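You operate a simulated robot arm through the tools that you are given. There is no shell and no other tool.

You run a simulated two-armed robot. Do the job below in one go: nothing can be reset, and whatever is moved stays where it is left.

TASK
Even up number five stand: bring the work side to the drive side's reading.
Fine: clamp free and clutch out first; clutch in and clamp locked after; the drive side stays.
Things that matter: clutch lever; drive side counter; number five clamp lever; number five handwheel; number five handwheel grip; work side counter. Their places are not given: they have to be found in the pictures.

The check looks at the end state, three seconds after you hand in, the way a careful person would. Anything else that was tipped, shoved, dropped, spilled or broken makes it a failure.

THE ROBOT
Two 7-joint arms with three-finger grippers on one trunk that stands fixed in place. Base frame: the origin is at the foot of the trunk, x ahead of it, y to its left, z up; the work surface is at about z = 0.7. Readings come in m, rad, newtons and seconds.
The left shoulder is at [0.07, 0.165, 1.146], the right one opposite. With the tool pointing down near the work surface each hand reaches from about 0.3 to 0.86 m from the base axis, measured 20 degrees to its own side. Payload 3.91 kg a hand.
The TCP of each hand is the grasp point between the finger pads, 0.03 m short of the fingertips. In the tool frame z runs along the fingers and y along their closing line. The gripper opens to 0.116 m; its body begins 0.073 m behind the TCP.
Orientation is that of the tool frame in the base frame, as a unit quaternion [x, y, z, w]. With the fingers straight down and closing along the base's y, the tool's x points along the base's -x, its y along +y and its z along -z.

THE INTERFACE
- The arms move only by the tool move_arm. It takes "left_increments", "right_increments" or both (then of equal length, played together; a hand with none holds still); each is one flat list of numbers, 6 for each row, row after row: the shift along the tool's x, y, z in units of 400 mm (1.0 is 400 mm), then the turn, a rotation vector about the tool's x, y, z in units of 45 degrees (1.0 is 45 degrees). In form: [dx, dy, dz, ax, ay, az, dx, dy, dz, ax, ay, az, ...]. A call has 1 to 20 rows; each row is the pose to reach, as a shift and turn from the pose commanded when the call began, along the tool's axes at that moment. "left_grip" and "right_grip" are, for a hand that has rows, the gripper command, from -1 (shut) to 1 (fully open), values between in proportion, set as the call begins (left out, the last holds). A call with a number of a shift or a turn outside -1 to 1 is refused whole. A row lasts 0.2 s, in which the tool goes at most 0.05 m and 0.15 rad; a call with a longer step from one row to the next is refused whole, and so is a gripper value outside its range. Where a pose cannot be reached the arm comes as near as it can. A force on the tool above 50 N (or 10 N above the force at the start of the call, whichever is more), or a blocked arm, ends the call early, and 0.2 s more pass. The fingers move at their own pace (about 0.153 m/s each) and stop on an object; they squeeze with about 37 N. The grip force told is the motor's: it shows also when the fingers shut on nothing. Time passes only in rows, and 0.2 s behind the last, so rows that repeat a pose let the fingers close. It gives the time, the measured TCP pose, the force on the tool (base axes), the opening and the grip force at its end, in the units of the frame above (readings bear some noise), with the torque about the TCP (base axes, N m) and any sound that the robot's microphone picked up.
- Cameras (640 x 400 px; columns grow to the right, rows downward): "scene" is now at [0.1444, -0.0196, 1.4868]; the picture's right is [-0.20, -0.98, 0.00], its down [-0.34, 0.07, -0.94] and it looks along [0.92, -0.19, -0.35] (base axes); focal length 220 px, centre (320, 200). "left" rides on the left gripper at [0.075, 0.017, -0.088] in its tool frame; the picture's right is [-0.22, 0.97, 0.00], its down [-0.70, -0.16, -0.70] and it looks along [-0.68, -0.16, 0.71] (tool axes); focal length 247 px, centre (320, 200). "right" rides on the right gripper at [0.052, 0.056, -0.088] in its tool frame; the picture's right is [-0.73, 0.68, 0.00], its down [-0.49, -0.52, -0.70] and it looks along [-0.48, -0.51, 0.71] (tool axes); focal length 247 px, centre (320, 200).
- capture(camera): a new picture of that camera. It takes no simulated time.
- slide_trunk(by): slides the trunk up (or, below 0, down) by that many m; the arms and the scene camera ride with it, the base frame stays. It gives what a move gives, with no picture.
- aim_head(pan, tilt): turns the head with the scene camera to pan (to the left, within 1.501 rad either way) and tilt (down, from -0.506 to 1.204), counted from straight ahead of the robot. It gives what a move gives.
- measure_at(camera, pixels): for up to 12 pixels [column, row] of the newest picture of that camera ("zoom" is the newest enlarged one), the place [x, y, z] in the base frame of the surface seen there, good to about 0.003 m. It takes no simulated time.
- close_up(camera, box): a new picture of the part [left, top, right, bottom] of that camera's present view, enlarged. It takes no simulated time.
- close_job(): hands the job in; it is judged then, once.

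Leave the grippers open and the arms clear of the work at the hand-in unless told otherwise.

The tools are called after "Emit:" by a JSON object that holds its "method" and its "body". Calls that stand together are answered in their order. move_arm: Moves the arms, as the interface text tells. Its arguments: {"type":"object","properties":{"left_increments":{"type":"array"},"left_grip":{"type":"number"},"right_increments":{"type":"array"},"right_grip":{"type":"number"}},"required":[]} The other tools are called the same way: slide_trunk (by) moves the trunk up or down; aim_head (pan, tilt) turns the head that bears the scene camera; capture (camera) takes a picture; measure_at (camera, pixels) gives the place of the surface under pixels of a picture; close_up (camera, box) takes an enlarged picture of a part of a camera's view; close_job () hands the job in.

At the start:

```text
time: 0.0
left_eef_pos: [0.528, 0.1604, 1.4652]
left_ee_rot: [0.0, 1.0, 0.001, 0.001]
left_contact_force: [-0.7, 0.1, -0.3]
left_torque: [-0.03, -0.03, -0.01]
left_width: 0.116
left_finger_force: 0.1
right_eef_pos: [0.6206, -0.3452, 1.4246]
right_ee_rot: [0.0, 1.0, 0.0, 0.001]
right_contact_force: [-0.2, -0.3, 0.0]
right_torque: [-0.01, 0.02, -0.01]
right_width: 0.1161
right_finger_force: 0.0
trunk travel left (down, up): [-0.683, 0.157]
head pan, tilt (commanded): [-0.201, 0.353]
```

scene: 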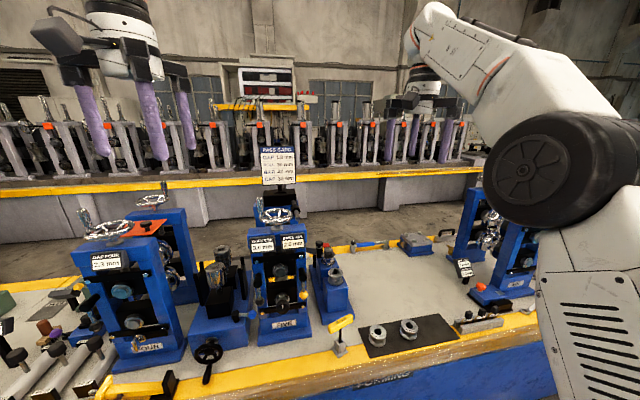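
right: 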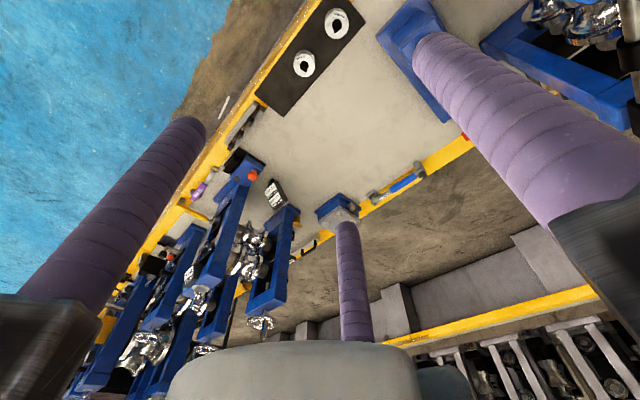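
left: 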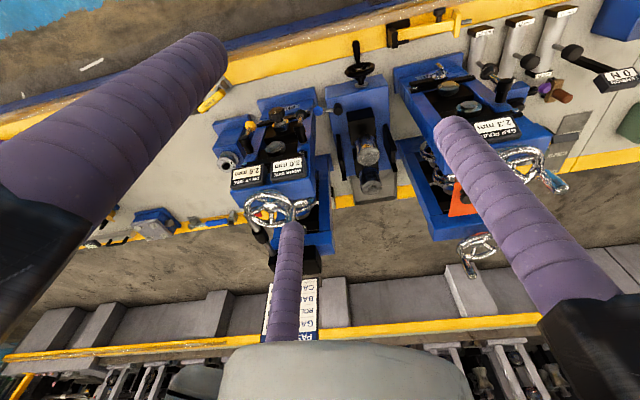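

The scene shows a blue stand near (280,280) with two counters around (262,243) and (292,240). I will take enlarged pictures of it and of its neighbours.

Emit:
{"method": "close_up", "body": {"camera": "scene", "box": [220, 180, 360, 360]}}

Emit:
{"method": "close_up", "body": {"camera": "scene", "box": [60, 180, 220, 390]}}

Emit:
{"method": "close_up", "body": {"camera": "left", "box": [200, 60, 360, 280]}}

```text
2.22 times, centred on (290, 270) of scene
```

zoom: 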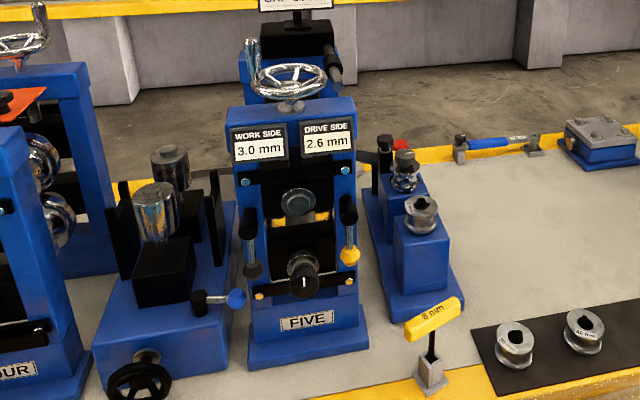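

```text
1.90 times, centred on (140, 285) of scene
```

zoom: 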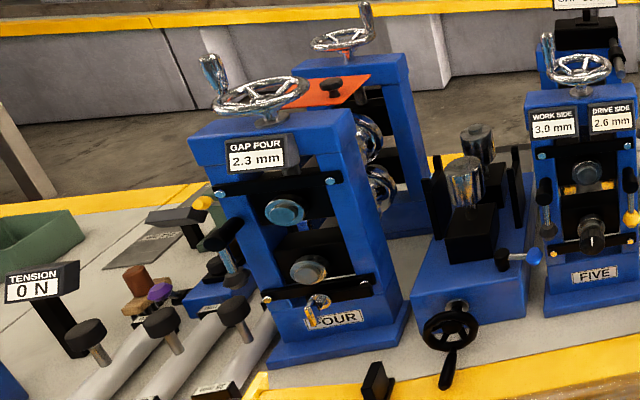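

```text
1.82 times, centred on (280, 170) of left
```

zoom: 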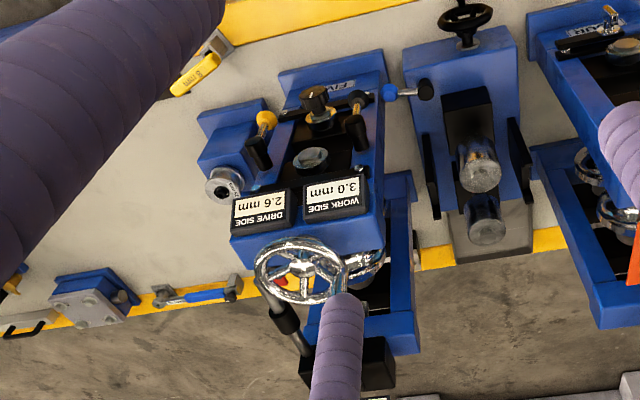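

Stand FIVE reads work side 3.0 mm and drive side 2.6 mm. Next I will enlarge the levers on its front, the handwheel, and the gear behind it.

Emit:
{"method": "close_up", "body": {"camera": "scene", "box": [265, 260, 315, 330]}}

Emit:
{"method": "close_up", "body": {"camera": "scene", "box": [260, 185, 310, 225]}}

Emit:
{"method": "close_up", "body": {"camera": "scene", "box": [250, 140, 310, 195]}}

Emit:
{"method": "close_up", "body": {"camera": "scene", "box": [310, 235, 350, 300]}}

Emit:
{"method": "close_up", "body": {"camera": "left", "box": [210, 90, 330, 190]}}

Emit:
{"method": "close_up", "body": {"camera": "left", "box": [230, 170, 340, 280]}}

```text
5.71 times, centred on (290, 295) of scene
```

zoom: 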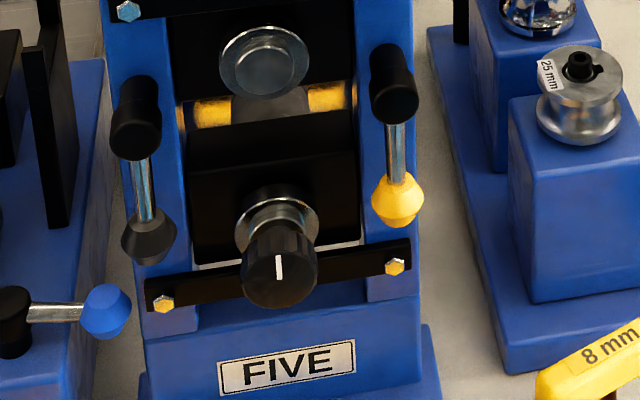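

```text
10.00 times, centred on (285, 205) of scene
```

zoom: 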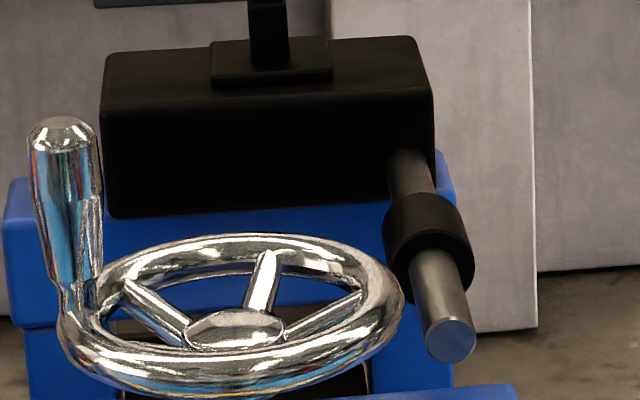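

```text
7.27 times, centred on (280, 168) of scene
```

zoom: 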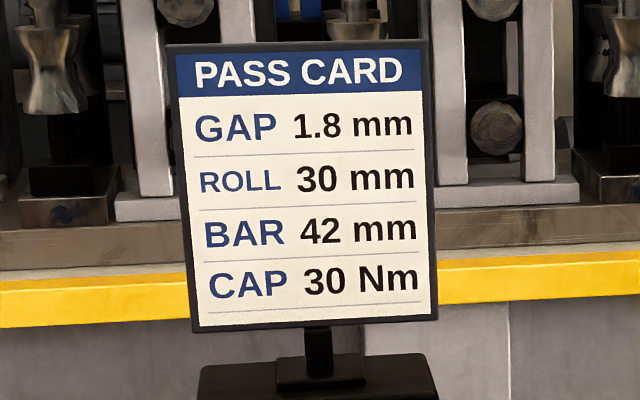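

```text
6.15 times, centred on (330, 268) of scene
```

zoom: 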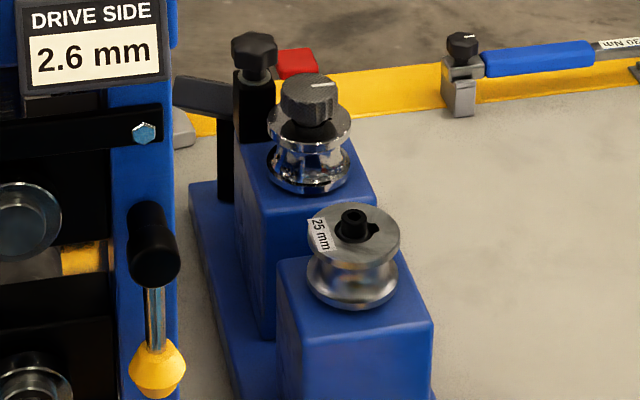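

```text
4.00 times, centred on (270, 140) of left
```

zoom: 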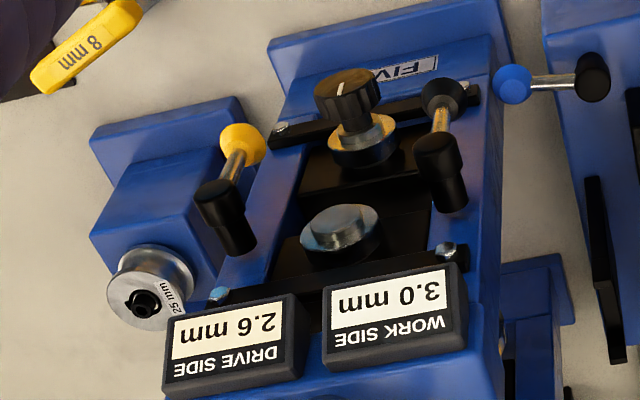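

```text
3.64 times, centred on (285, 225) of left
```

zoom: 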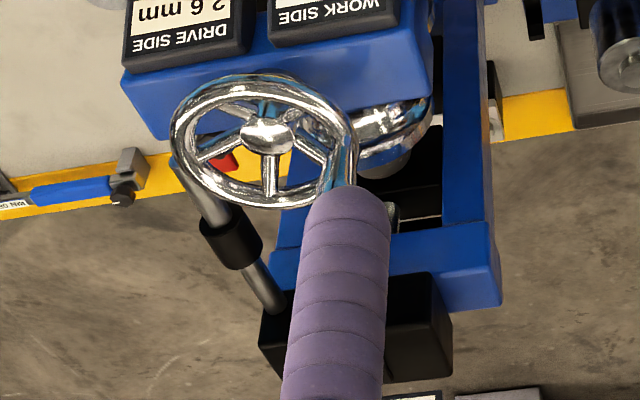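

The two levers on FIVE's front have a dark ball (left) and a yellow ball (right). I will take a medium close-up and measure points on the levers, wheel and counters.

Emit:
{"method": "close_up", "body": {"camera": "scene", "box": [245, 190, 325, 350]}}

Emit:
{"method": "close_up", "body": {"camera": "scene", "box": [265, 260, 315, 330]}}

Emit:
{"method": "measure_at", "body": {"camera": "zoom", "pixels": [[135, 130], [140, 185], [148, 240], [395, 95], [397, 150], [397, 200], [15, 330], [55, 312], [105, 310], [280, 270], [220, 320], [150, 60]]}}

```text
2.50 times, centred on (285, 270) of scene
```

zoom: 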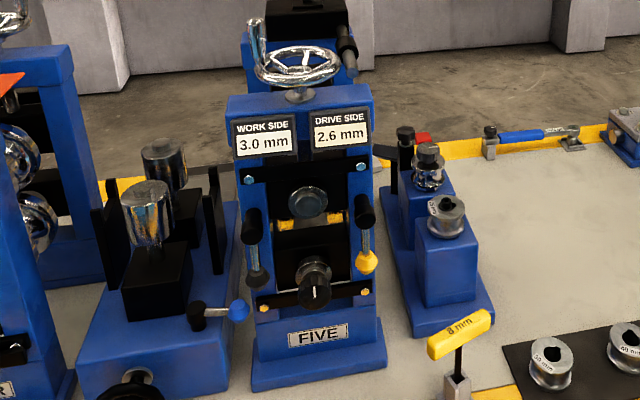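

```text
5.71 times, centred on (290, 295) of scene
```

zoom: 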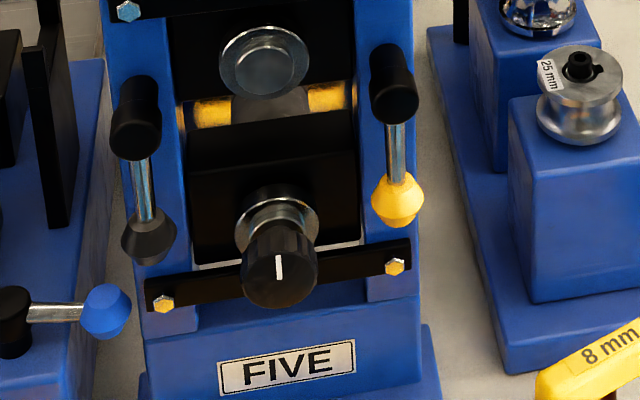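

```text
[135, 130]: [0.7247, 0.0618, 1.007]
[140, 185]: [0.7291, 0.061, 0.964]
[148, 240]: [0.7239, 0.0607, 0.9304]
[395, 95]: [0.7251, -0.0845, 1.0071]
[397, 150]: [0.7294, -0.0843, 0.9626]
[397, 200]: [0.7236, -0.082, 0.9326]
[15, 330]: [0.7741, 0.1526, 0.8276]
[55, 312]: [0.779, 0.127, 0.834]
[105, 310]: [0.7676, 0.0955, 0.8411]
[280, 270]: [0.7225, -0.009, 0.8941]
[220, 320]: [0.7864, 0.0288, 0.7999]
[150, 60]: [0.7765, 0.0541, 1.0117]
```

The lever hubs are at about x 0.725, z 1.007 and the balls hang near z 0.93. To tell clamp from clutch, I will compare with stand FOUR and the stands on the right.

Emit:
{"method": "close_up", "body": {"camera": "scene", "box": [70, 260, 190, 360]}}

Emit:
{"method": "close_up", "body": {"camera": "scene", "box": [430, 180, 560, 320]}}

Emit:
{"method": "close_up", "body": {"camera": "scene", "box": [0, 270, 120, 400]}}

Emit:
{"method": "close_up", "body": {"camera": "scene", "box": [180, 230, 260, 390]}}

Emit:
{"method": "close_up", "body": {"camera": "right", "box": [120, 140, 320, 360]}}

```text
4.00 times, centred on (130, 310) of scene
```

zoom: 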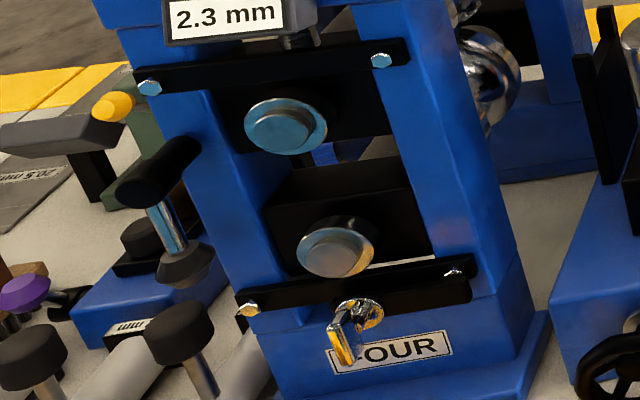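

```text
2.86 times, centred on (495, 250) of scene
```

zoom: 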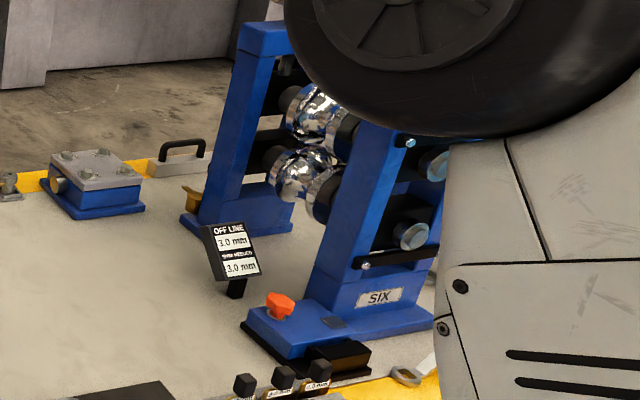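

```text
3.08 times, centred on (60, 335) of scene
```

zoom: 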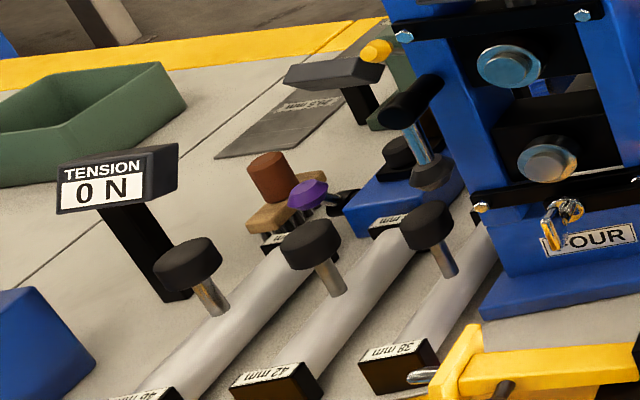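

```text
2.50 times, centred on (220, 310) of scene
```

zoom: 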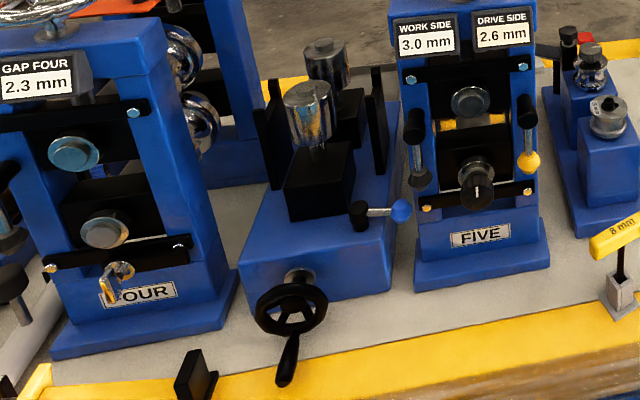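

```text
1.82 times, centred on (220, 250) of right
```

zoom: 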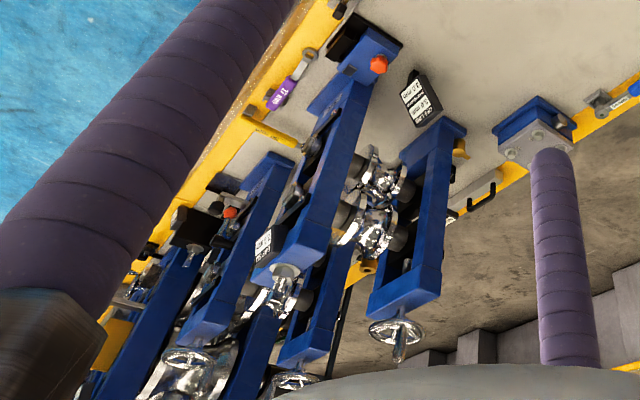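

FOUR's clamp lever has a dark ball on the left, like FIVE's left lever, so FIVE's yellow-ball lever is probably the clutch. I will zoom on the handwheel and measure it, the counters and the stand top.

Emit:
{"method": "close_up", "body": {"camera": "scene", "box": [245, 180, 315, 260]}}

Emit:
{"method": "measure_at", "body": {"camera": "zoom", "pixels": [[189, 60], [205, 110], [215, 145], [290, 175], [375, 145], [290, 195], [290, 135], [230, 170], [170, 280], [350, 260], [290, 220], [405, 120]]}}

```text
5.00 times, centred on (280, 220) of scene
```

zoom: 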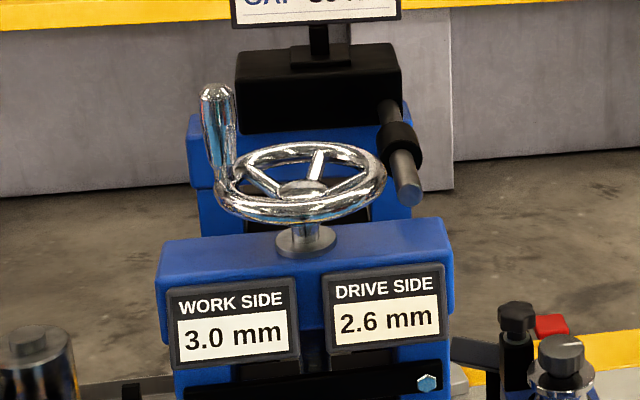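

```text
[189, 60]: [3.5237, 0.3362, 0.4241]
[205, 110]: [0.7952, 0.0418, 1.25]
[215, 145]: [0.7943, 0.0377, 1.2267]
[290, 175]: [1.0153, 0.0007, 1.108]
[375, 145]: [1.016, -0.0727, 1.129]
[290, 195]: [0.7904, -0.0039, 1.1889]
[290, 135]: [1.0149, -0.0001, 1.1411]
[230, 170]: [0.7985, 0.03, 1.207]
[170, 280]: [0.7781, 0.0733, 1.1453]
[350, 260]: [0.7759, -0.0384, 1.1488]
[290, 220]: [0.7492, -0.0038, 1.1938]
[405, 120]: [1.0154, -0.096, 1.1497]
```

Some pixels fell between the spokes. I will measure again on the rim, hub and grip.

Emit:
{"method": "measure_at", "body": {"camera": "zoom", "pixels": [[216, 92], [213, 130], [222, 170], [305, 188], [380, 178], [216, 195], [300, 212], [250, 210], [350, 208], [305, 148], [305, 240], [400, 180]]}}

Emit:
{"method": "measure_at", "body": {"camera": "left", "pixels": [[272, 209], [303, 205], [270, 192], [245, 205], [270, 226], [290, 222], [250, 220], [262, 190]]}}

```text
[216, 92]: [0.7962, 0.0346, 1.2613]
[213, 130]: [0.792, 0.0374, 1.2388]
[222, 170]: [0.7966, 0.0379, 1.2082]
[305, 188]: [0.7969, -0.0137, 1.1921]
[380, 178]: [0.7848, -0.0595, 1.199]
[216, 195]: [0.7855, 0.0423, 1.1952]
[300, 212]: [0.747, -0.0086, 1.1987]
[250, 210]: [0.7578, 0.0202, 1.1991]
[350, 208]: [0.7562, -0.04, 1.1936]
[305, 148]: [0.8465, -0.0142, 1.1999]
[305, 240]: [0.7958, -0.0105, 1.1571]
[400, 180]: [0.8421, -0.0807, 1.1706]
```

```text
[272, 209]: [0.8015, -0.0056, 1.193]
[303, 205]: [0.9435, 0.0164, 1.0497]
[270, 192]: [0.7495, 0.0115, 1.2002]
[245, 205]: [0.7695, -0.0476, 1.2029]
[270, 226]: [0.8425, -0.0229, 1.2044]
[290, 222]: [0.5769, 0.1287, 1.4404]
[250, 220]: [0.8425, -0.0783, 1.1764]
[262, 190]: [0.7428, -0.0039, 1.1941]
```

The wheel centre is near (0.798, -0.011), z about 1.195, and the grip near (0.80, 0.037) up to z 1.263. I will measure the clearances around the levers: stand face, bolts, neighbour's plates and lever hubs.

Emit:
{"method": "close_up", "body": {"camera": "scene", "box": [235, 225, 345, 325]}}

Emit:
{"method": "measure_at", "body": {"camera": "scene", "pixels": [[276, 273], [307, 269], [276, 283], [307, 277], [245, 260], [245, 285], [272, 265], [295, 270], [303, 255], [270, 258], [262, 252], [292, 248]]}}

Emit:
{"method": "measure_at", "body": {"camera": "scene", "pixels": [[240, 265], [216, 240], [218, 265], [248, 315], [331, 262], [336, 275], [324, 245], [207, 345], [207, 370], [290, 310], [285, 272], [340, 322]]}}

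```text
4.00 times, centred on (290, 275) of scene
```

zoom: 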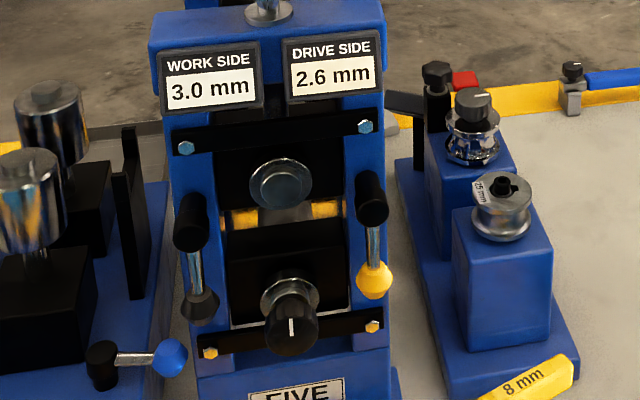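

```text
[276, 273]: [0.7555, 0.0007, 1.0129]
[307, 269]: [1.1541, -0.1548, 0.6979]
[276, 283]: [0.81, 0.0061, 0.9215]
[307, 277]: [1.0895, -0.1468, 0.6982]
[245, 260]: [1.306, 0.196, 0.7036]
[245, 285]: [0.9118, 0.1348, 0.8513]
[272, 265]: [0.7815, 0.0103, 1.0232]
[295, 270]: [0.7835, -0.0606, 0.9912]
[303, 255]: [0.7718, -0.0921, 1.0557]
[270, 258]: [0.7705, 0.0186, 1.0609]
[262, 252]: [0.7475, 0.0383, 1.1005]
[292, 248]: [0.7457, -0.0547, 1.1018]
```

```text
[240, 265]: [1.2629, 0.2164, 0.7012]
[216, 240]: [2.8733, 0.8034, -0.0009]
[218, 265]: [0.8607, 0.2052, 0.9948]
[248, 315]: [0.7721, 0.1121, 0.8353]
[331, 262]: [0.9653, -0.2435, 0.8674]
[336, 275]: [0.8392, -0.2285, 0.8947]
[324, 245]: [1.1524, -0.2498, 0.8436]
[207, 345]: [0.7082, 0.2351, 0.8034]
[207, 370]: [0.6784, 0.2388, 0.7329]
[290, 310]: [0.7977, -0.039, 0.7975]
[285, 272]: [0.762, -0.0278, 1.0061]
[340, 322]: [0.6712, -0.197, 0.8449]
```

The levers have clear space in front of the stand face (x about 0.775). I will turn the left hand from down to 45 degrees forward while lowering it to about (0.50, 0.16, 1.20), well in front of the stands.

Emit:
{"method": "move_arm", "body": {"left_increments": [0.012, 0, 0.11, 0, -0.167, 0, 0.024, 0, 0.22, 0, -0.333, 0, 0.036, 0, 0.33, 0, -0.5, 0, 0.048, 0, 0.44, 0, -0.667, 0, 0.06, 0, 0.55, 0, -0.833, 0, 0.07, 0, 0.66, 0, -1.0, 0], "left_grip": 1}}

Emit:
{"method": "capture", "body": {"camera": "left"}}

Emit:
{"method": "capture", "body": {"camera": "scene"}}

```text
time: 1.4
left_eef_pos: [0.4983, 0.1612, 1.2007]
left_ee_rot: [-0.001, 0.923, -0.001, 0.384]
left_contact_force: [0.1, 0.5, 0.3]
left_torque: [0.01, 0.02, -0.01]
left_width: 0.116
left_finger_force: 0.2
right_eef_pos: [0.6209, -0.3464, 1.4231]
right_ee_rot: [0.0, 1.0, 0.001, 0.001]
right_contact_force: [-0.4, 0.0, -0.1]
right_torque: [0.03, 0.0, -0.01]
right_width: 0.116
right_finger_force: 0.0
trunk travel left (down, up): [-0.683, 0.157]
head pan, tilt (commanded): [-0.201, 0.353]
```

```text
taken
```

left: 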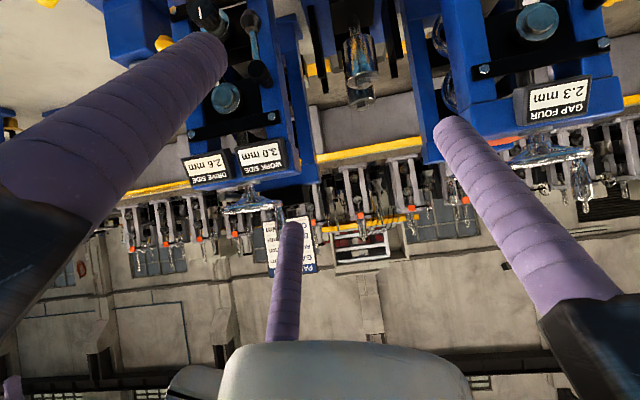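

```text
taken
```

scene: 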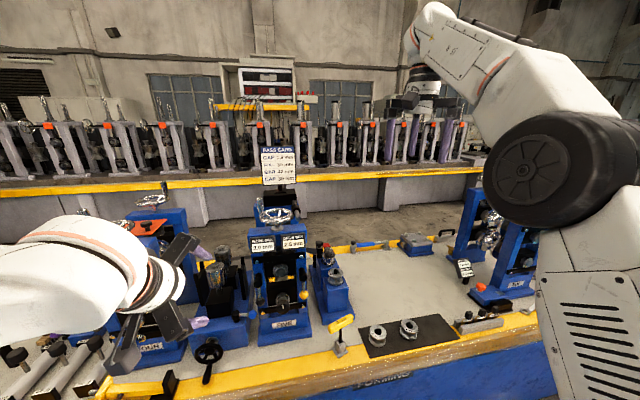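

The left hand is now 45 degrees forward. I will turn it the other 45 degrees to point straight ahead and lower it to about (0.53, 0.10, 0.96), still 20 cm short of the levers.

Emit:
{"method": "move_arm", "body": {"left_increments": [0.042, -0.02, 0.055, 0, -0.143, 0, 0.084, -0.04, 0.11, 0, -0.286, 0, 0.126, -0.06, 0.165, 0, -0.429, 0, 0.168, -0.08, 0.22, 0, -0.572, 0, 0.21, -0.1, 0.275, 0, -0.715, 0, 0.255, -0.12, 0.33, 0, -0.858, 0, 0.29, -0.14, 0.39, 0, -1.0, 0], "left_grip": 0}}

Emit:
{"method": "capture", "body": {"camera": "left"}}

Emit:
{"method": "capture", "body": {"camera": "scene"}}

```text
time: 3.2
left_eef_pos: [0.5419, 0.1038, 1.0618]
left_ee_rot: [-0.001, 0.664, 0.0, 0.748]
left_contact_force: [0.3, -0.1, 0.9]
left_torque: [0.0, 0.04, 0.0]
left_width: 0.0579
left_finger_force: 0.0
left hand out of reach, approached as far as the arm can: row 2, 3, 4, 5, 6
right_eef_pos: [0.6227, -0.3463, 1.4221]
right_ee_rot: [0.0, 1.0, 0.001, 0.0]
right_contact_force: [0.3, 0.0, 0.8]
right_torque: [-0.02, 0.03, 0.0]
right_width: 0.1163
right_finger_force: 0.1
trunk travel left (down, up): [-0.683, 0.157]
head pan, tilt (commanded): [-0.201, 0.353]
stopped in row 7 (left hand): the arm was blocked; the commanded pose is now the measured one
```

```text
taken
```

left: 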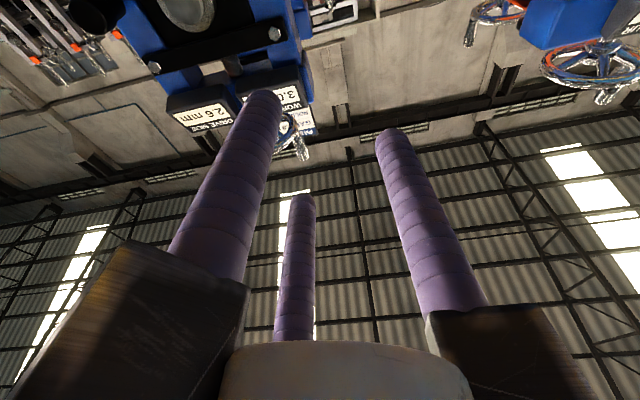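

```text
taken
```

scene: 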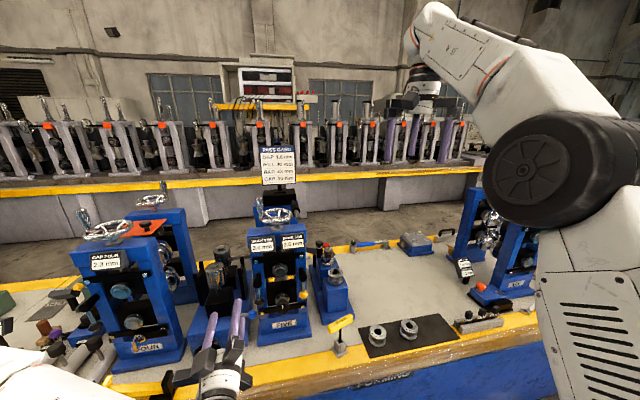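

The arm stopped at (0.54, 0.10, 1.06), pointing almost straight ahead and 7 degrees up. I will lower it to about (0.57, 0.06, 0.95) and level the tool.

Emit:
{"method": "move_arm", "body": {"left_increments": [0.07, -0.025, 0.01, 0, 0.065, 0, 0.14, -0.05, 0.02, 0, 0.13, 0, 0.21, -0.075, 0.03, 0, 0.195, 0, 0.282, -0.1, 0.042, 0, 0.26, 0], "left_grip": 0}}

Emit:
{"method": "capture", "body": {"camera": "left"}}

Emit:
{"method": "close_up", "body": {"camera": "scene", "box": [160, 220, 360, 400]}}

```text
time: 4.2
left_eef_pos: [0.5709, 0.0638, 0.95]
left_ee_rot: [0.0, 0.738, -0.001, 0.675]
left_contact_force: [0.1, 0.3, 0.2]
left_torque: [-0.02, 0.02, 0.02]
left_width: 0.0582
left_finger_force: 0.0
right_eef_pos: [0.6217, -0.3471, 1.4243]
right_ee_rot: [0.0, 1.0, 0.001, 0.0]
right_contact_force: [0.9, -0.8, -0.1]
right_torque: [0.0, 0.06, -0.01]
right_width: 0.1161
right_finger_force: 0.0
trunk travel left (down, up): [-0.683, 0.157]
head pan, tilt (commanded): [-0.201, 0.353]
```

```text
taken
```

left: 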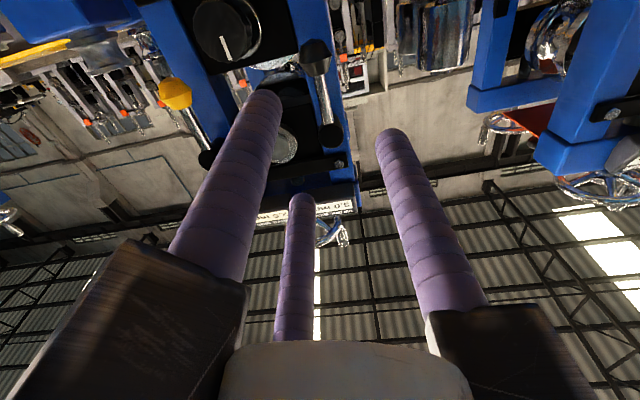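

```text
2.22 times, centred on (260, 310) of scene
```

zoom: 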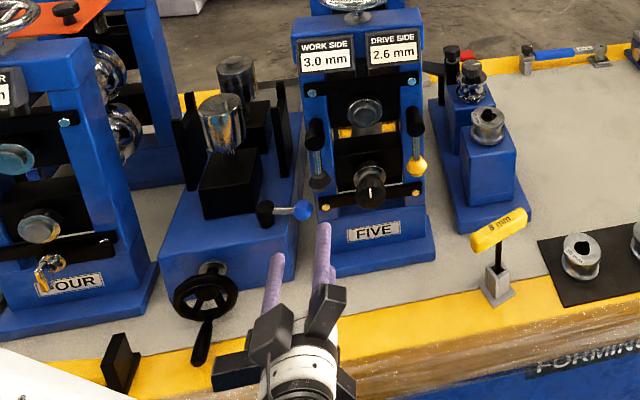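

The hand is now level at (0.571, 0.064, 0.950), right in front of the dark-ball lever. I will enlarge the left camera's view of the levers at (315,60) and (180,100) for markings.

Emit:
{"method": "close_up", "body": {"camera": "left", "box": [140, 0, 360, 230]}}

Emit:
{"method": "close_up", "body": {"camera": "left", "box": [260, 30, 360, 160]}}

Emit:
{"method": "measure_at", "body": {"camera": "left", "pixels": [[315, 60], [322, 100], [330, 137], [176, 95], [192, 130], [205, 160], [227, 40], [283, 145], [295, 95], [338, 165]]}}

```text
1.74 times, centred on (250, 115) of left
```

zoom: 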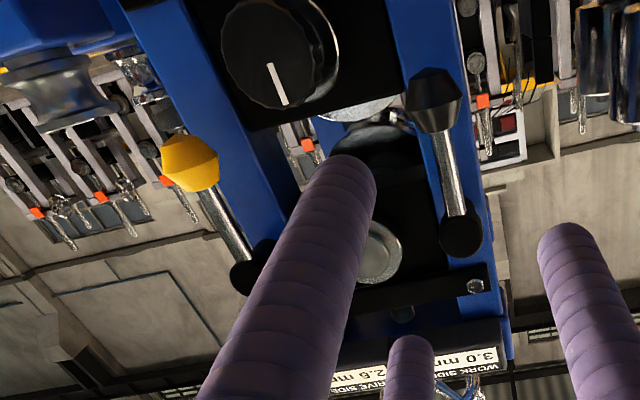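

```text
3.08 times, centred on (310, 95) of left
```

zoom: 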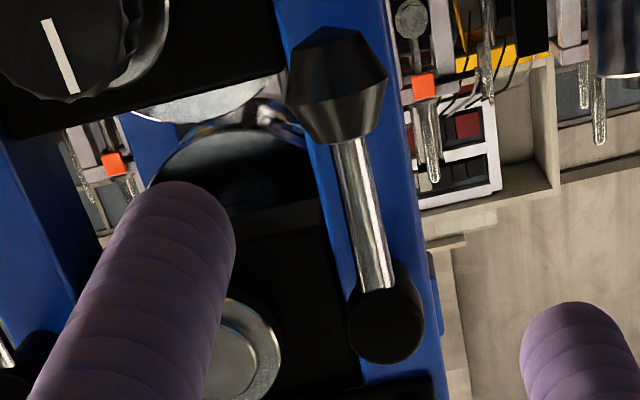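

```text
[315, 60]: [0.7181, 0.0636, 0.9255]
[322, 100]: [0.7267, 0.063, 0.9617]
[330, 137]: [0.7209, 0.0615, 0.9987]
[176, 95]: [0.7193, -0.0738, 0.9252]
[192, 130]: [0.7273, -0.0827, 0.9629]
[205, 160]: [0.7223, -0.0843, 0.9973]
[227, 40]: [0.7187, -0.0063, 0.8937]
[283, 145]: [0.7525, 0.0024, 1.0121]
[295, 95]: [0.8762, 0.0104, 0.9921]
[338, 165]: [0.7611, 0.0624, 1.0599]
```

The dark-ball lever hangs straight down: hub at z about 1.003, ball near (0.735, 0.063, 0.926). I will check how far the lower crossbar and its bolts stick out before bringing the fingers in.

Emit:
{"method": "measure_at", "body": {"camera": "scene", "pixels": [[262.5, 313], [303, 307], [270, 312], [297, 308], [264, 305], [302, 296], [285, 290]]}}

```text
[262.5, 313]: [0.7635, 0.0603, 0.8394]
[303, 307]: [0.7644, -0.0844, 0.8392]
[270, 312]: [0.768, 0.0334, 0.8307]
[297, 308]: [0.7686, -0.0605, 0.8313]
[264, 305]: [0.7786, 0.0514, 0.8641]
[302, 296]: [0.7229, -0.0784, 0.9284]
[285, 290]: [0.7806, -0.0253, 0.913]
```

The crossbar is at z 0.83 to 0.85, well below the ball. I will roll the left hand 30 degrees so the lever's rod sits between two fingers, then advance to (0.715, 0.0625, 0.928) so that the open fingers surround the dark ball without touching.

Emit:
{"method": "move_arm", "body": {"left_increments": [0, 0, 0, 0, 0, 0.167, 0, 0, 0, 0, 0, 0.333, 0, 0, 0, 0, 0, 0.5, 0.005, 0, 0.06, 0, 0, 0.667, 0.01, -0.001, 0.13, 0, 0, 0.667, 0.015, -0.002, 0.2, 0, 0, 0.667, 0.02, -0.003, 0.26, 0, 0, 0.667, 0.022, -0.003, 0.32, 0, 0, 0.667, 0.023, -0.003, 0.363, 0, 0, 0.667], "left_grip": 0}}

Emit:
{"method": "capture", "body": {"camera": "left"}}

Emit:
{"method": "close_up", "body": {"camera": "scene", "box": [235, 225, 345, 345]}}

```text
time: 6.2
left_eef_pos: [0.715, 0.0632, 0.9296]
left_ee_rot: [0.192, 0.712, 0.174, 0.652]
left_contact_force: [1.5, 0.0, -0.2]
left_torque: [0.0, -0.01, 0.0]
left_width: 0.058
left_finger_force: 0.1
right_eef_pos: [0.6213, -0.3463, 1.4226]
right_ee_rot: [0.0, 1.0, -0.001, 0.001]
right_contact_force: [0.4, -0.5, -0.1]
right_torque: [0.04, 0.03, 0.0]
right_width: 0.116
right_finger_force: 0.1
trunk travel left (down, up): [-0.683, 0.157]
head pan, tilt (commanded): [-0.201, 0.353]
```

```text
taken
```

left: 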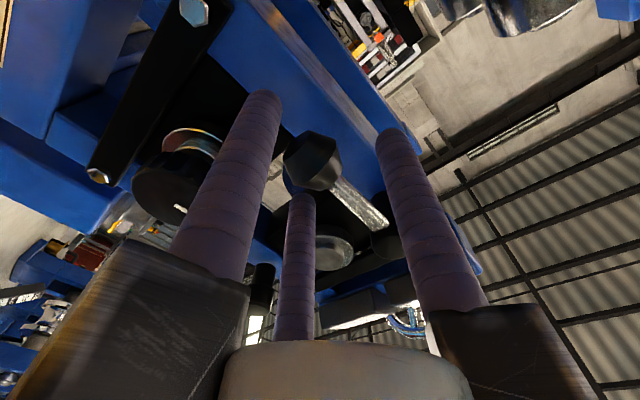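

```text
3.33 times, centred on (290, 285) of scene
```

zoom: 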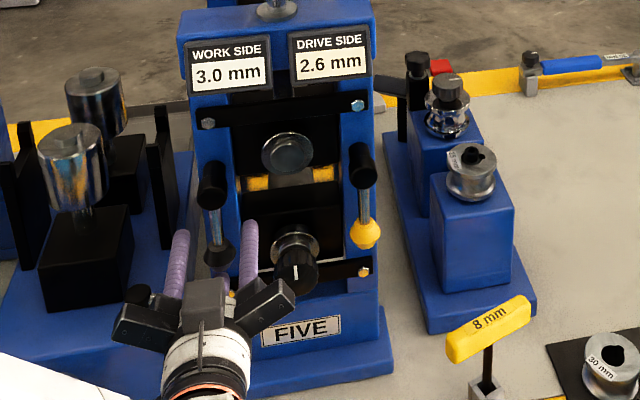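

The fingers surround the dark ball near (315,160) in the left view, with no contact. I will close them to about 4 cm and swing gently outward (+y) around the hub by up to 20 degrees, to see whether the lever yields.

Emit:
{"method": "move_arm", "body": {"left_increments": [0, 0, 0, 0, 0, 0, 0, 0, 0, 0, 0, 0, 0.0061, 0.0116, 0, 0, 0, 0.0889, 0.0115, 0.0235, 0, 0, 0, 0.1778, 0.016, 0.0358, 0, 0, 0, 0.2667, 0.0196, 0.0484, 0, 0, 0, 0.3556, 0.0223, 0.0612, 0, 0, 0, 0.4444], "left_grip": -0.3}}

Emit:
{"method": "close_up", "body": {"camera": "scene", "box": [235, 225, 345, 345]}}

Emit:
{"method": "capture", "body": {"camera": "left"}}

```text
time: 7.8
left_eef_pos: [0.7142, 0.089, 0.9349]
left_ee_rot: [0.311, 0.668, 0.286, 0.612]
left_contact_force: [1.6, -3.9, 1.8]
left_torque: [-0.08, -0.08, -0.04]
left_width: 0.0423
left_finger_force: 1.7
right_eef_pos: [0.6201, -0.3455, 1.4235]
right_ee_rot: [0.0, 1.0, 0.001, 0.0]
right_contact_force: [0.1, -0.5, -0.2]
right_torque: [-0.02, 0.0, 0.0]
right_width: 0.1159
right_finger_force: 0.2
trunk travel left (down, up): [-0.683, 0.157]
head pan, tilt (commanded): [-0.201, 0.353]
```

```text
3.33 times, centred on (290, 285) of scene
```

zoom: 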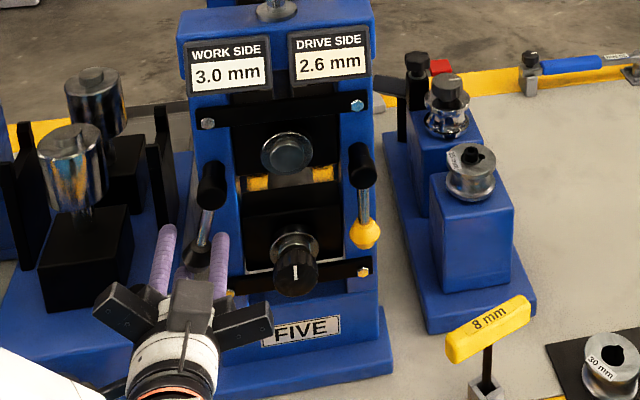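

```text
taken
```

left: 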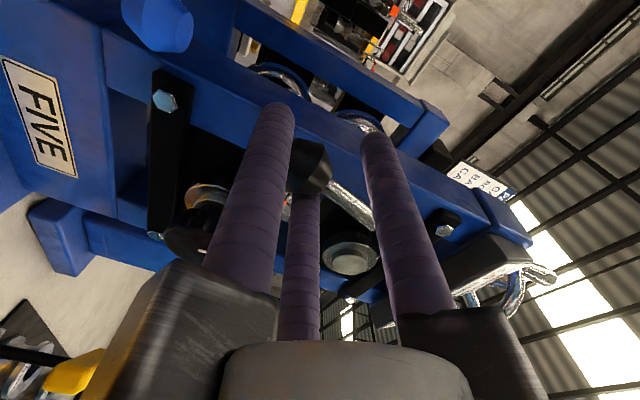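

The lever tilts freely outward with only about 4 N and no sound, so outward is its moving direction. I will continue the swing to 60 degrees in small steps, rolling the hand with it.

Emit:
{"method": "move_arm", "body": {"left_increments": [0.0072, 0.0148, -0.0006, 0, 0, 0.111, 0.0138, 0.0296, -0.0012, 0, 0, 0.222, 0.0184, 0.0453, -0.002, 0, 0, 0.333, 0.0224, 0.0611, -0.0029, 0, 0, 0.444, 0.0241, 0.0774, -0.004, 0, 0, 0.556, 0.0253, 0.0936, -0.005, 0, 0, 0.667, 0.0242, 0.1099, -0.0062, 0, 0, 0.778, 0.0225, 0.1261, -0.0073, 0, 0, 0.889], "left_grip": -0.3}}

Emit:
{"method": "close_up", "body": {"camera": "scene", "box": [235, 225, 345, 345]}}

Emit:
{"method": "capture", "body": {"camera": "left"}}

```text
time: 9.6
left_eef_pos: [0.7148, 0.1282, 0.9672]
left_ee_rot: [0.521, 0.521, 0.478, 0.478]
left_contact_force: [-1.1, -3.4, -0.8]
left_torque: [-0.07, 0.02, -0.07]
left_width: 0.0424
left_finger_force: 1.6
right_eef_pos: [0.6185, -0.3458, 1.4231]
right_ee_rot: [0.001, 1.0, 0.001, 0.001]
right_contact_force: [0.0, -1.4, -0.2]
right_torque: [-0.02, -0.02, -0.01]
right_width: 0.1158
right_finger_force: 0.1
trunk travel left (down, up): [-0.683, 0.157]
head pan, tilt (commanded): [-0.201, 0.353]
```

```text
3.33 times, centred on (290, 285) of scene
```

zoom: 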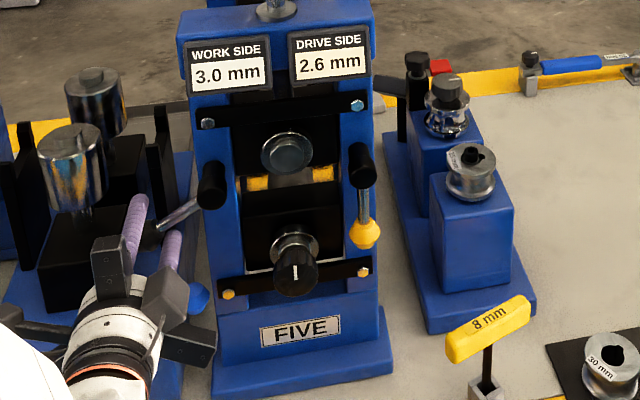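

```text
taken
```

left: 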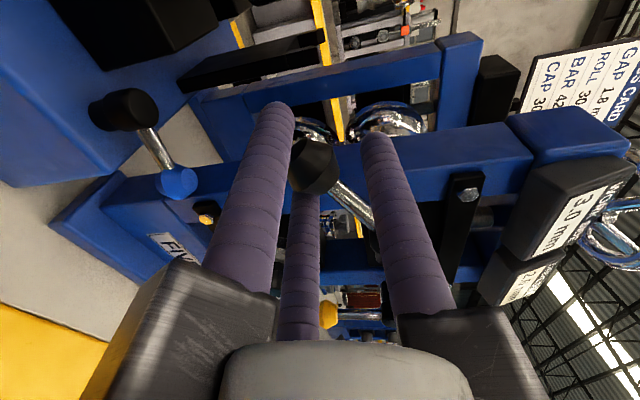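

The lever is now about 60 degrees out and still moves with only 3 to 4 N. I will carry on to 90 degrees.

Emit:
{"method": "move_arm", "body": {"left_increments": [0.0076, 0.0144, -0.0013, 0, 0, 0.111, 0.0138, 0.0295, -0.0026, 0, 0, 0.222, 0.0187, 0.045, -0.004, 0, 0, 0.333, 0.0223, 0.061, -0.0054, 0, 0, 0.444, 0.0244, 0.0771, -0.0069, 0, 0, 0.556, 0.0251, 0.0934, -0.0083, 0, 0, 0.667], "left_grip": -0.3}}

Emit:
{"method": "close_up", "body": {"camera": "scene", "box": [235, 225, 345, 345]}}

Emit:
{"method": "capture", "body": {"camera": "left"}}

```text
time: 11.0
left_eef_pos: [0.7138, 0.1367, 1.0005]
left_ee_rot: [0.642, 0.369, 0.582, 0.336]
left_contact_force: [-3.8, -8.9, -19.1]
left_torque: [0.03, 0.61, -0.05]
left_width: 0.0509
left_finger_force: 10.4
right_eef_pos: [0.6221, -0.3472, 1.421]
right_ee_rot: [0.0, 1.0, 0.001, 0.0]
right_contact_force: [-0.1, 0.6, -0.3]
right_torque: [0.04, -0.02, 0.01]
right_width: 0.1158
right_finger_force: 0.1
trunk travel left (down, up): [-0.683, 0.157]
head pan, tilt (commanded): [-0.201, 0.353]
```

```text
3.33 times, centred on (290, 285) of scene
```

zoom: 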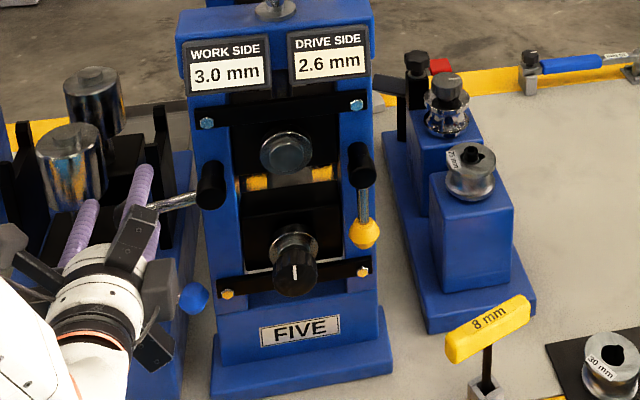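

```text
taken
```

left: 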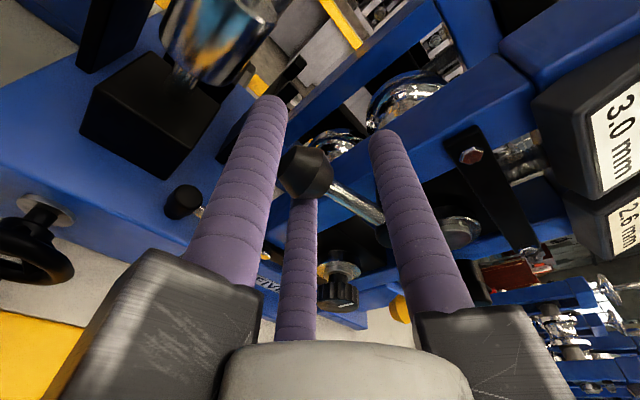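

The last move met about 19 N and the fingers were pushed slightly open, so the lever has reached its stop near 75 to 80 degrees. I will ease back a few millimetres, open the fingers and withdraw straight back 12 cm, then check that the lever stays.

Emit:
{"method": "move_arm", "body": {"left_increments": [-0.0075, -0.013, 0, 0, 0, 0, -0.0075, -0.013, 0, 0, 0, 0, -0.0075, -0.013, -0.06, 0, 0, 0, -0.0075, -0.013, -0.14, 0, 0, 0, -0.0075, -0.013, -0.22, 0, 0, 0, -0.0075, -0.013, -0.3, 0, 0, 0], "left_grip": 0.05}}

Emit:
{"method": "close_up", "body": {"camera": "scene", "box": [235, 225, 345, 345]}}

Emit:
{"method": "capture", "body": {"camera": "left"}}

```text
time: 12.4
left_eef_pos: [0.5932, 0.1377, 1.0093]
left_ee_rot: [0.638, 0.369, 0.585, 0.338]
left_contact_force: [-1.3, -0.3, 0.3]
left_torque: [-0.02, 0.01, 0.02]
left_width: 0.0608
left_finger_force: 0.1
right_eef_pos: [0.6192, -0.3449, 1.4244]
right_ee_rot: [0.0, 1.0, 0.0, 0.002]
right_contact_force: [-0.2, 0.8, 0.7]
right_torque: [-0.03, -0.04, -0.02]
right_width: 0.1162
right_finger_force: 0.1
trunk travel left (down, up): [-0.683, 0.157]
head pan, tilt (commanded): [-0.201, 0.353]
```

```text
3.33 times, centred on (290, 285) of scene
```

zoom: 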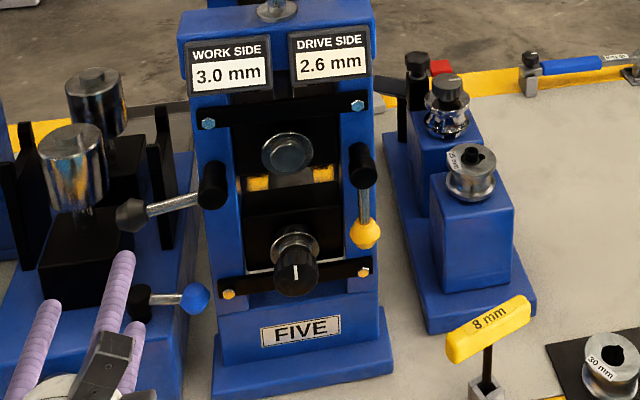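

```text
taken
```

left: 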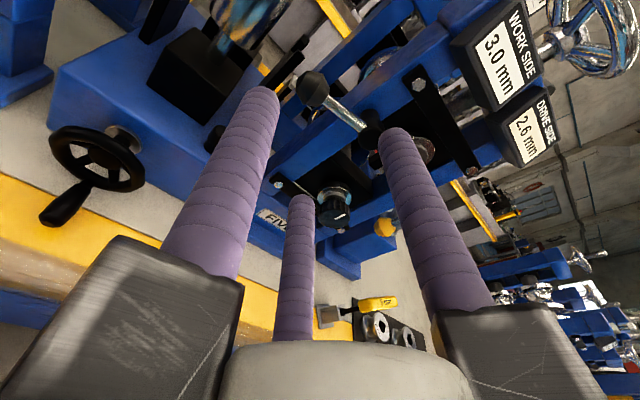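

The dark lever stays swung out to the left, with its ball near (130,215) in the zoom. I will measure its angle.

Emit:
{"method": "close_up", "body": {"camera": "scene", "box": [235, 225, 345, 345]}}

Emit:
{"method": "measure_at", "body": {"camera": "zoom", "pixels": [[130, 215], [175, 205], [205, 195], [365, 235], [362, 205], [360, 175], [207, 122], [357, 104]]}}

```text
3.33 times, centred on (290, 285) of scene
```

zoom: 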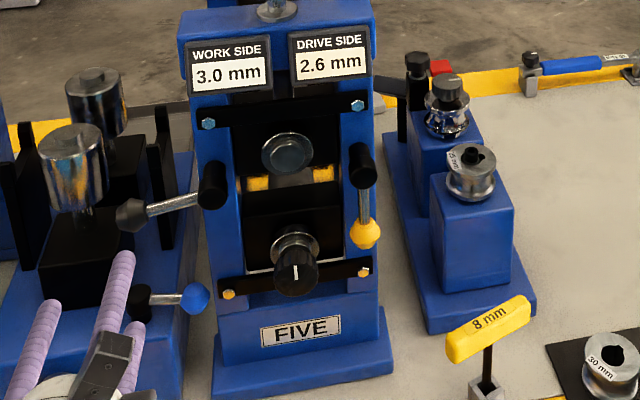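

```text
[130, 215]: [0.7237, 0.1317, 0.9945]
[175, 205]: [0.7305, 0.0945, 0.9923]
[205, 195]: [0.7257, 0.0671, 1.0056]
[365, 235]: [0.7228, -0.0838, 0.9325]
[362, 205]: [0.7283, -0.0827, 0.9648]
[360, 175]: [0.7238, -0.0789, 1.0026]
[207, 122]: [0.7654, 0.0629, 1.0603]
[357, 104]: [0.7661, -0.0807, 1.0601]
```

The dark lever sits at about 80 degrees and stays there. Next is the yellow-ball lever, also with the left hand: I will move it back to about (0.57, 0.03, 0.96) and unroll it by 45 degrees.

Emit:
{"method": "move_arm", "body": {"left_increments": [-0.05, 0.004, -0.044, 0, 0, -0.167, -0.1, 0.008, -0.044, 0, 0, -0.333, -0.15, 0.012, -0.044, 0, 0, -0.5, -0.2, 0.017, -0.044, 0, 0, -0.667, -0.25, 0.021, -0.044, 0, 0, -0.833, -0.297, 0.025, -0.044, 0, 0, -1.0], "left_grip": 0}}

```text
time: 13.8
left_eef_pos: [0.5728, 0.0294, 0.9615]
left_ee_rot: [0.449, 0.585, 0.41, 0.536]
left_contact_force: [-0.2, 0.3, -0.5]
left_torque: [0.06, 0.02, -0.01]
left_width: 0.058
left_finger_force: 0.0
right_eef_pos: [0.6206, -0.3471, 1.4237]
right_ee_rot: [0.0, 1.0, 0.002, 0.001]
right_contact_force: [0.5, 0.0, 0.0]
right_torque: [-0.01, 0.0, 0.04]
right_width: 0.1159
right_finger_force: 0.0
trunk travel left (down, up): [-0.683, 0.157]
head pan, tilt (commanded): [-0.201, 0.353]
```

I will continue to a point in front of the yellow-ball lever, about (0.575, -0.083, 0.930), unrolling another 45 degrees.

Emit:
{"method": "move_arm", "body": {"left_increments": [-0.042, -0.025, 0.002, 0, 0, -0.167, -0.084, -0.05, 0.004, 0, 0, -0.333, -0.126, -0.074, 0.006, 0, 0, -0.5, -0.168, -0.099, 0.008, 0, 0, -0.667, -0.21, -0.124, 0.01, 0, 0, -0.833, -0.251, -0.148, 0.012, 0, 0, -1.0], "left_grip": 0}}

Emit:
{"method": "capture", "body": {"camera": "left"}}

Emit:
{"method": "close_up", "body": {"camera": "scene", "box": [235, 225, 345, 345]}}

```text
time: 15.2
left_eef_pos: [0.5765, -0.0796, 0.9306]
left_ee_rot: [0.185, 0.714, 0.175, 0.652]
left_contact_force: [-0.2, -0.4, 0.0]
left_torque: [0.02, 0.03, 0.04]
left_width: 0.058
left_finger_force: 0.0
right_eef_pos: [0.6205, -0.3461, 1.4232]
right_ee_rot: [0.0, 1.0, 0.001, 0.001]
right_contact_force: [-0.2, -0.6, 0.3]
right_torque: [0.03, 0.02, 0.02]
right_width: 0.1162
right_finger_force: 0.1
trunk travel left (down, up): [-0.683, 0.157]
head pan, tilt (commanded): [-0.201, 0.353]
```

```text
taken
```

left: 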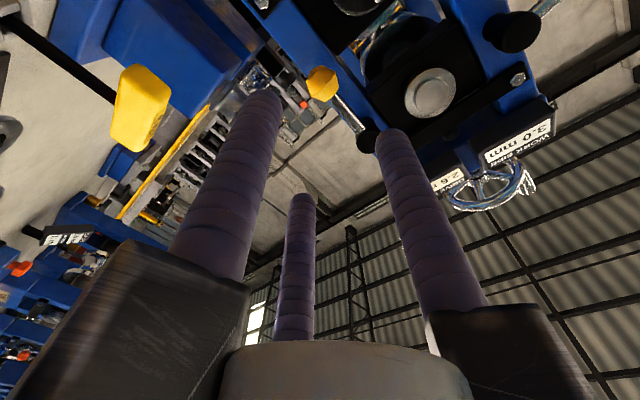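

```text
3.33 times, centred on (290, 285) of scene
```

zoom: 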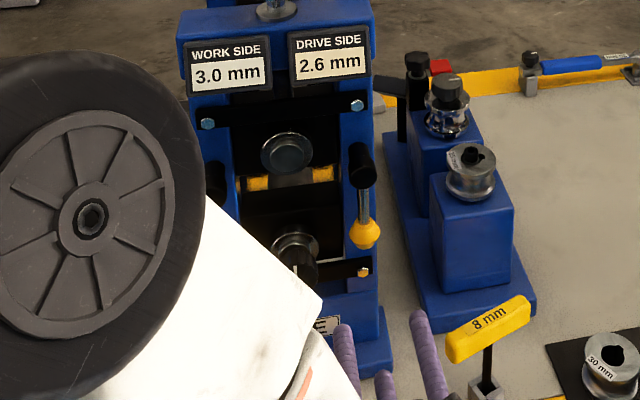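

The hand is in front of the yellow-ball lever, but the yellow "8 mm" gauge at (485,330) in the zoom stands close by. I will measure it before moving on.

Emit:
{"method": "measure_at", "body": {"camera": "zoom", "pixels": [[452, 345], [526, 305], [488, 325], [490, 360], [485, 390], [470, 358], [365, 235], [362, 205]]}}

Emit:
{"method": "close_up", "body": {"camera": "scene", "box": [240, 290, 400, 400]}}

```text
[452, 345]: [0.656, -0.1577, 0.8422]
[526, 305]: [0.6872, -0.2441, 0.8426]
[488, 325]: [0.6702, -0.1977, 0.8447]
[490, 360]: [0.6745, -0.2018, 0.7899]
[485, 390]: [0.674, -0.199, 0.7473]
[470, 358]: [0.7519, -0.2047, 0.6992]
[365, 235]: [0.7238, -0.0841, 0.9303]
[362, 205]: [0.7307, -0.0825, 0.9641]
```

```text
3.64 times, centred on (320, 345) of scene
```

zoom: 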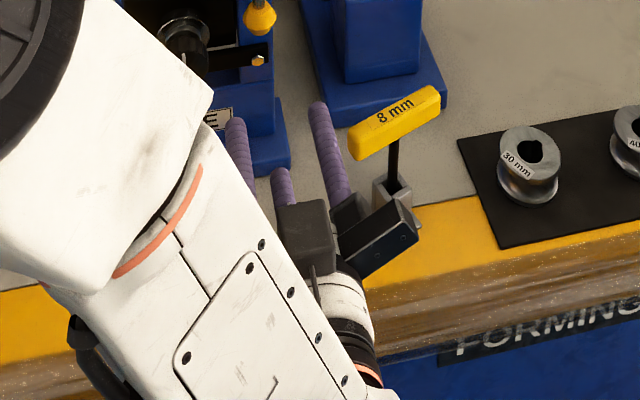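

The gauge runs from (0.656, -0.158) to (0.687, -0.244) with its top near z 0.85. I will measure how far back and out the finger housings sit, to be sure they clear it during the swing.

Emit:
{"method": "measure_at", "body": {"camera": "zoom", "pixels": [[395, 215], [408, 235], [350, 275], [345, 215], [305, 215], [325, 225], [360, 205], [318, 108], [340, 180], [236, 125], [278, 175], [385, 260]]}}

```text
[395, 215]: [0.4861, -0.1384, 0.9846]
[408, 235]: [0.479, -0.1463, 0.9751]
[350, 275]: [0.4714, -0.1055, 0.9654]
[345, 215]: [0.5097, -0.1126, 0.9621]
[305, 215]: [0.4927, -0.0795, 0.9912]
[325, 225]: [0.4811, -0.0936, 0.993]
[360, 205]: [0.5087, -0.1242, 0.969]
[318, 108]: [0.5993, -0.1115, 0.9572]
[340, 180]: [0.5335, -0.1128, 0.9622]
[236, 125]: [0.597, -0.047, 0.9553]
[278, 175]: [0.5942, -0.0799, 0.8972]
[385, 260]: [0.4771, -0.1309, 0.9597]
```

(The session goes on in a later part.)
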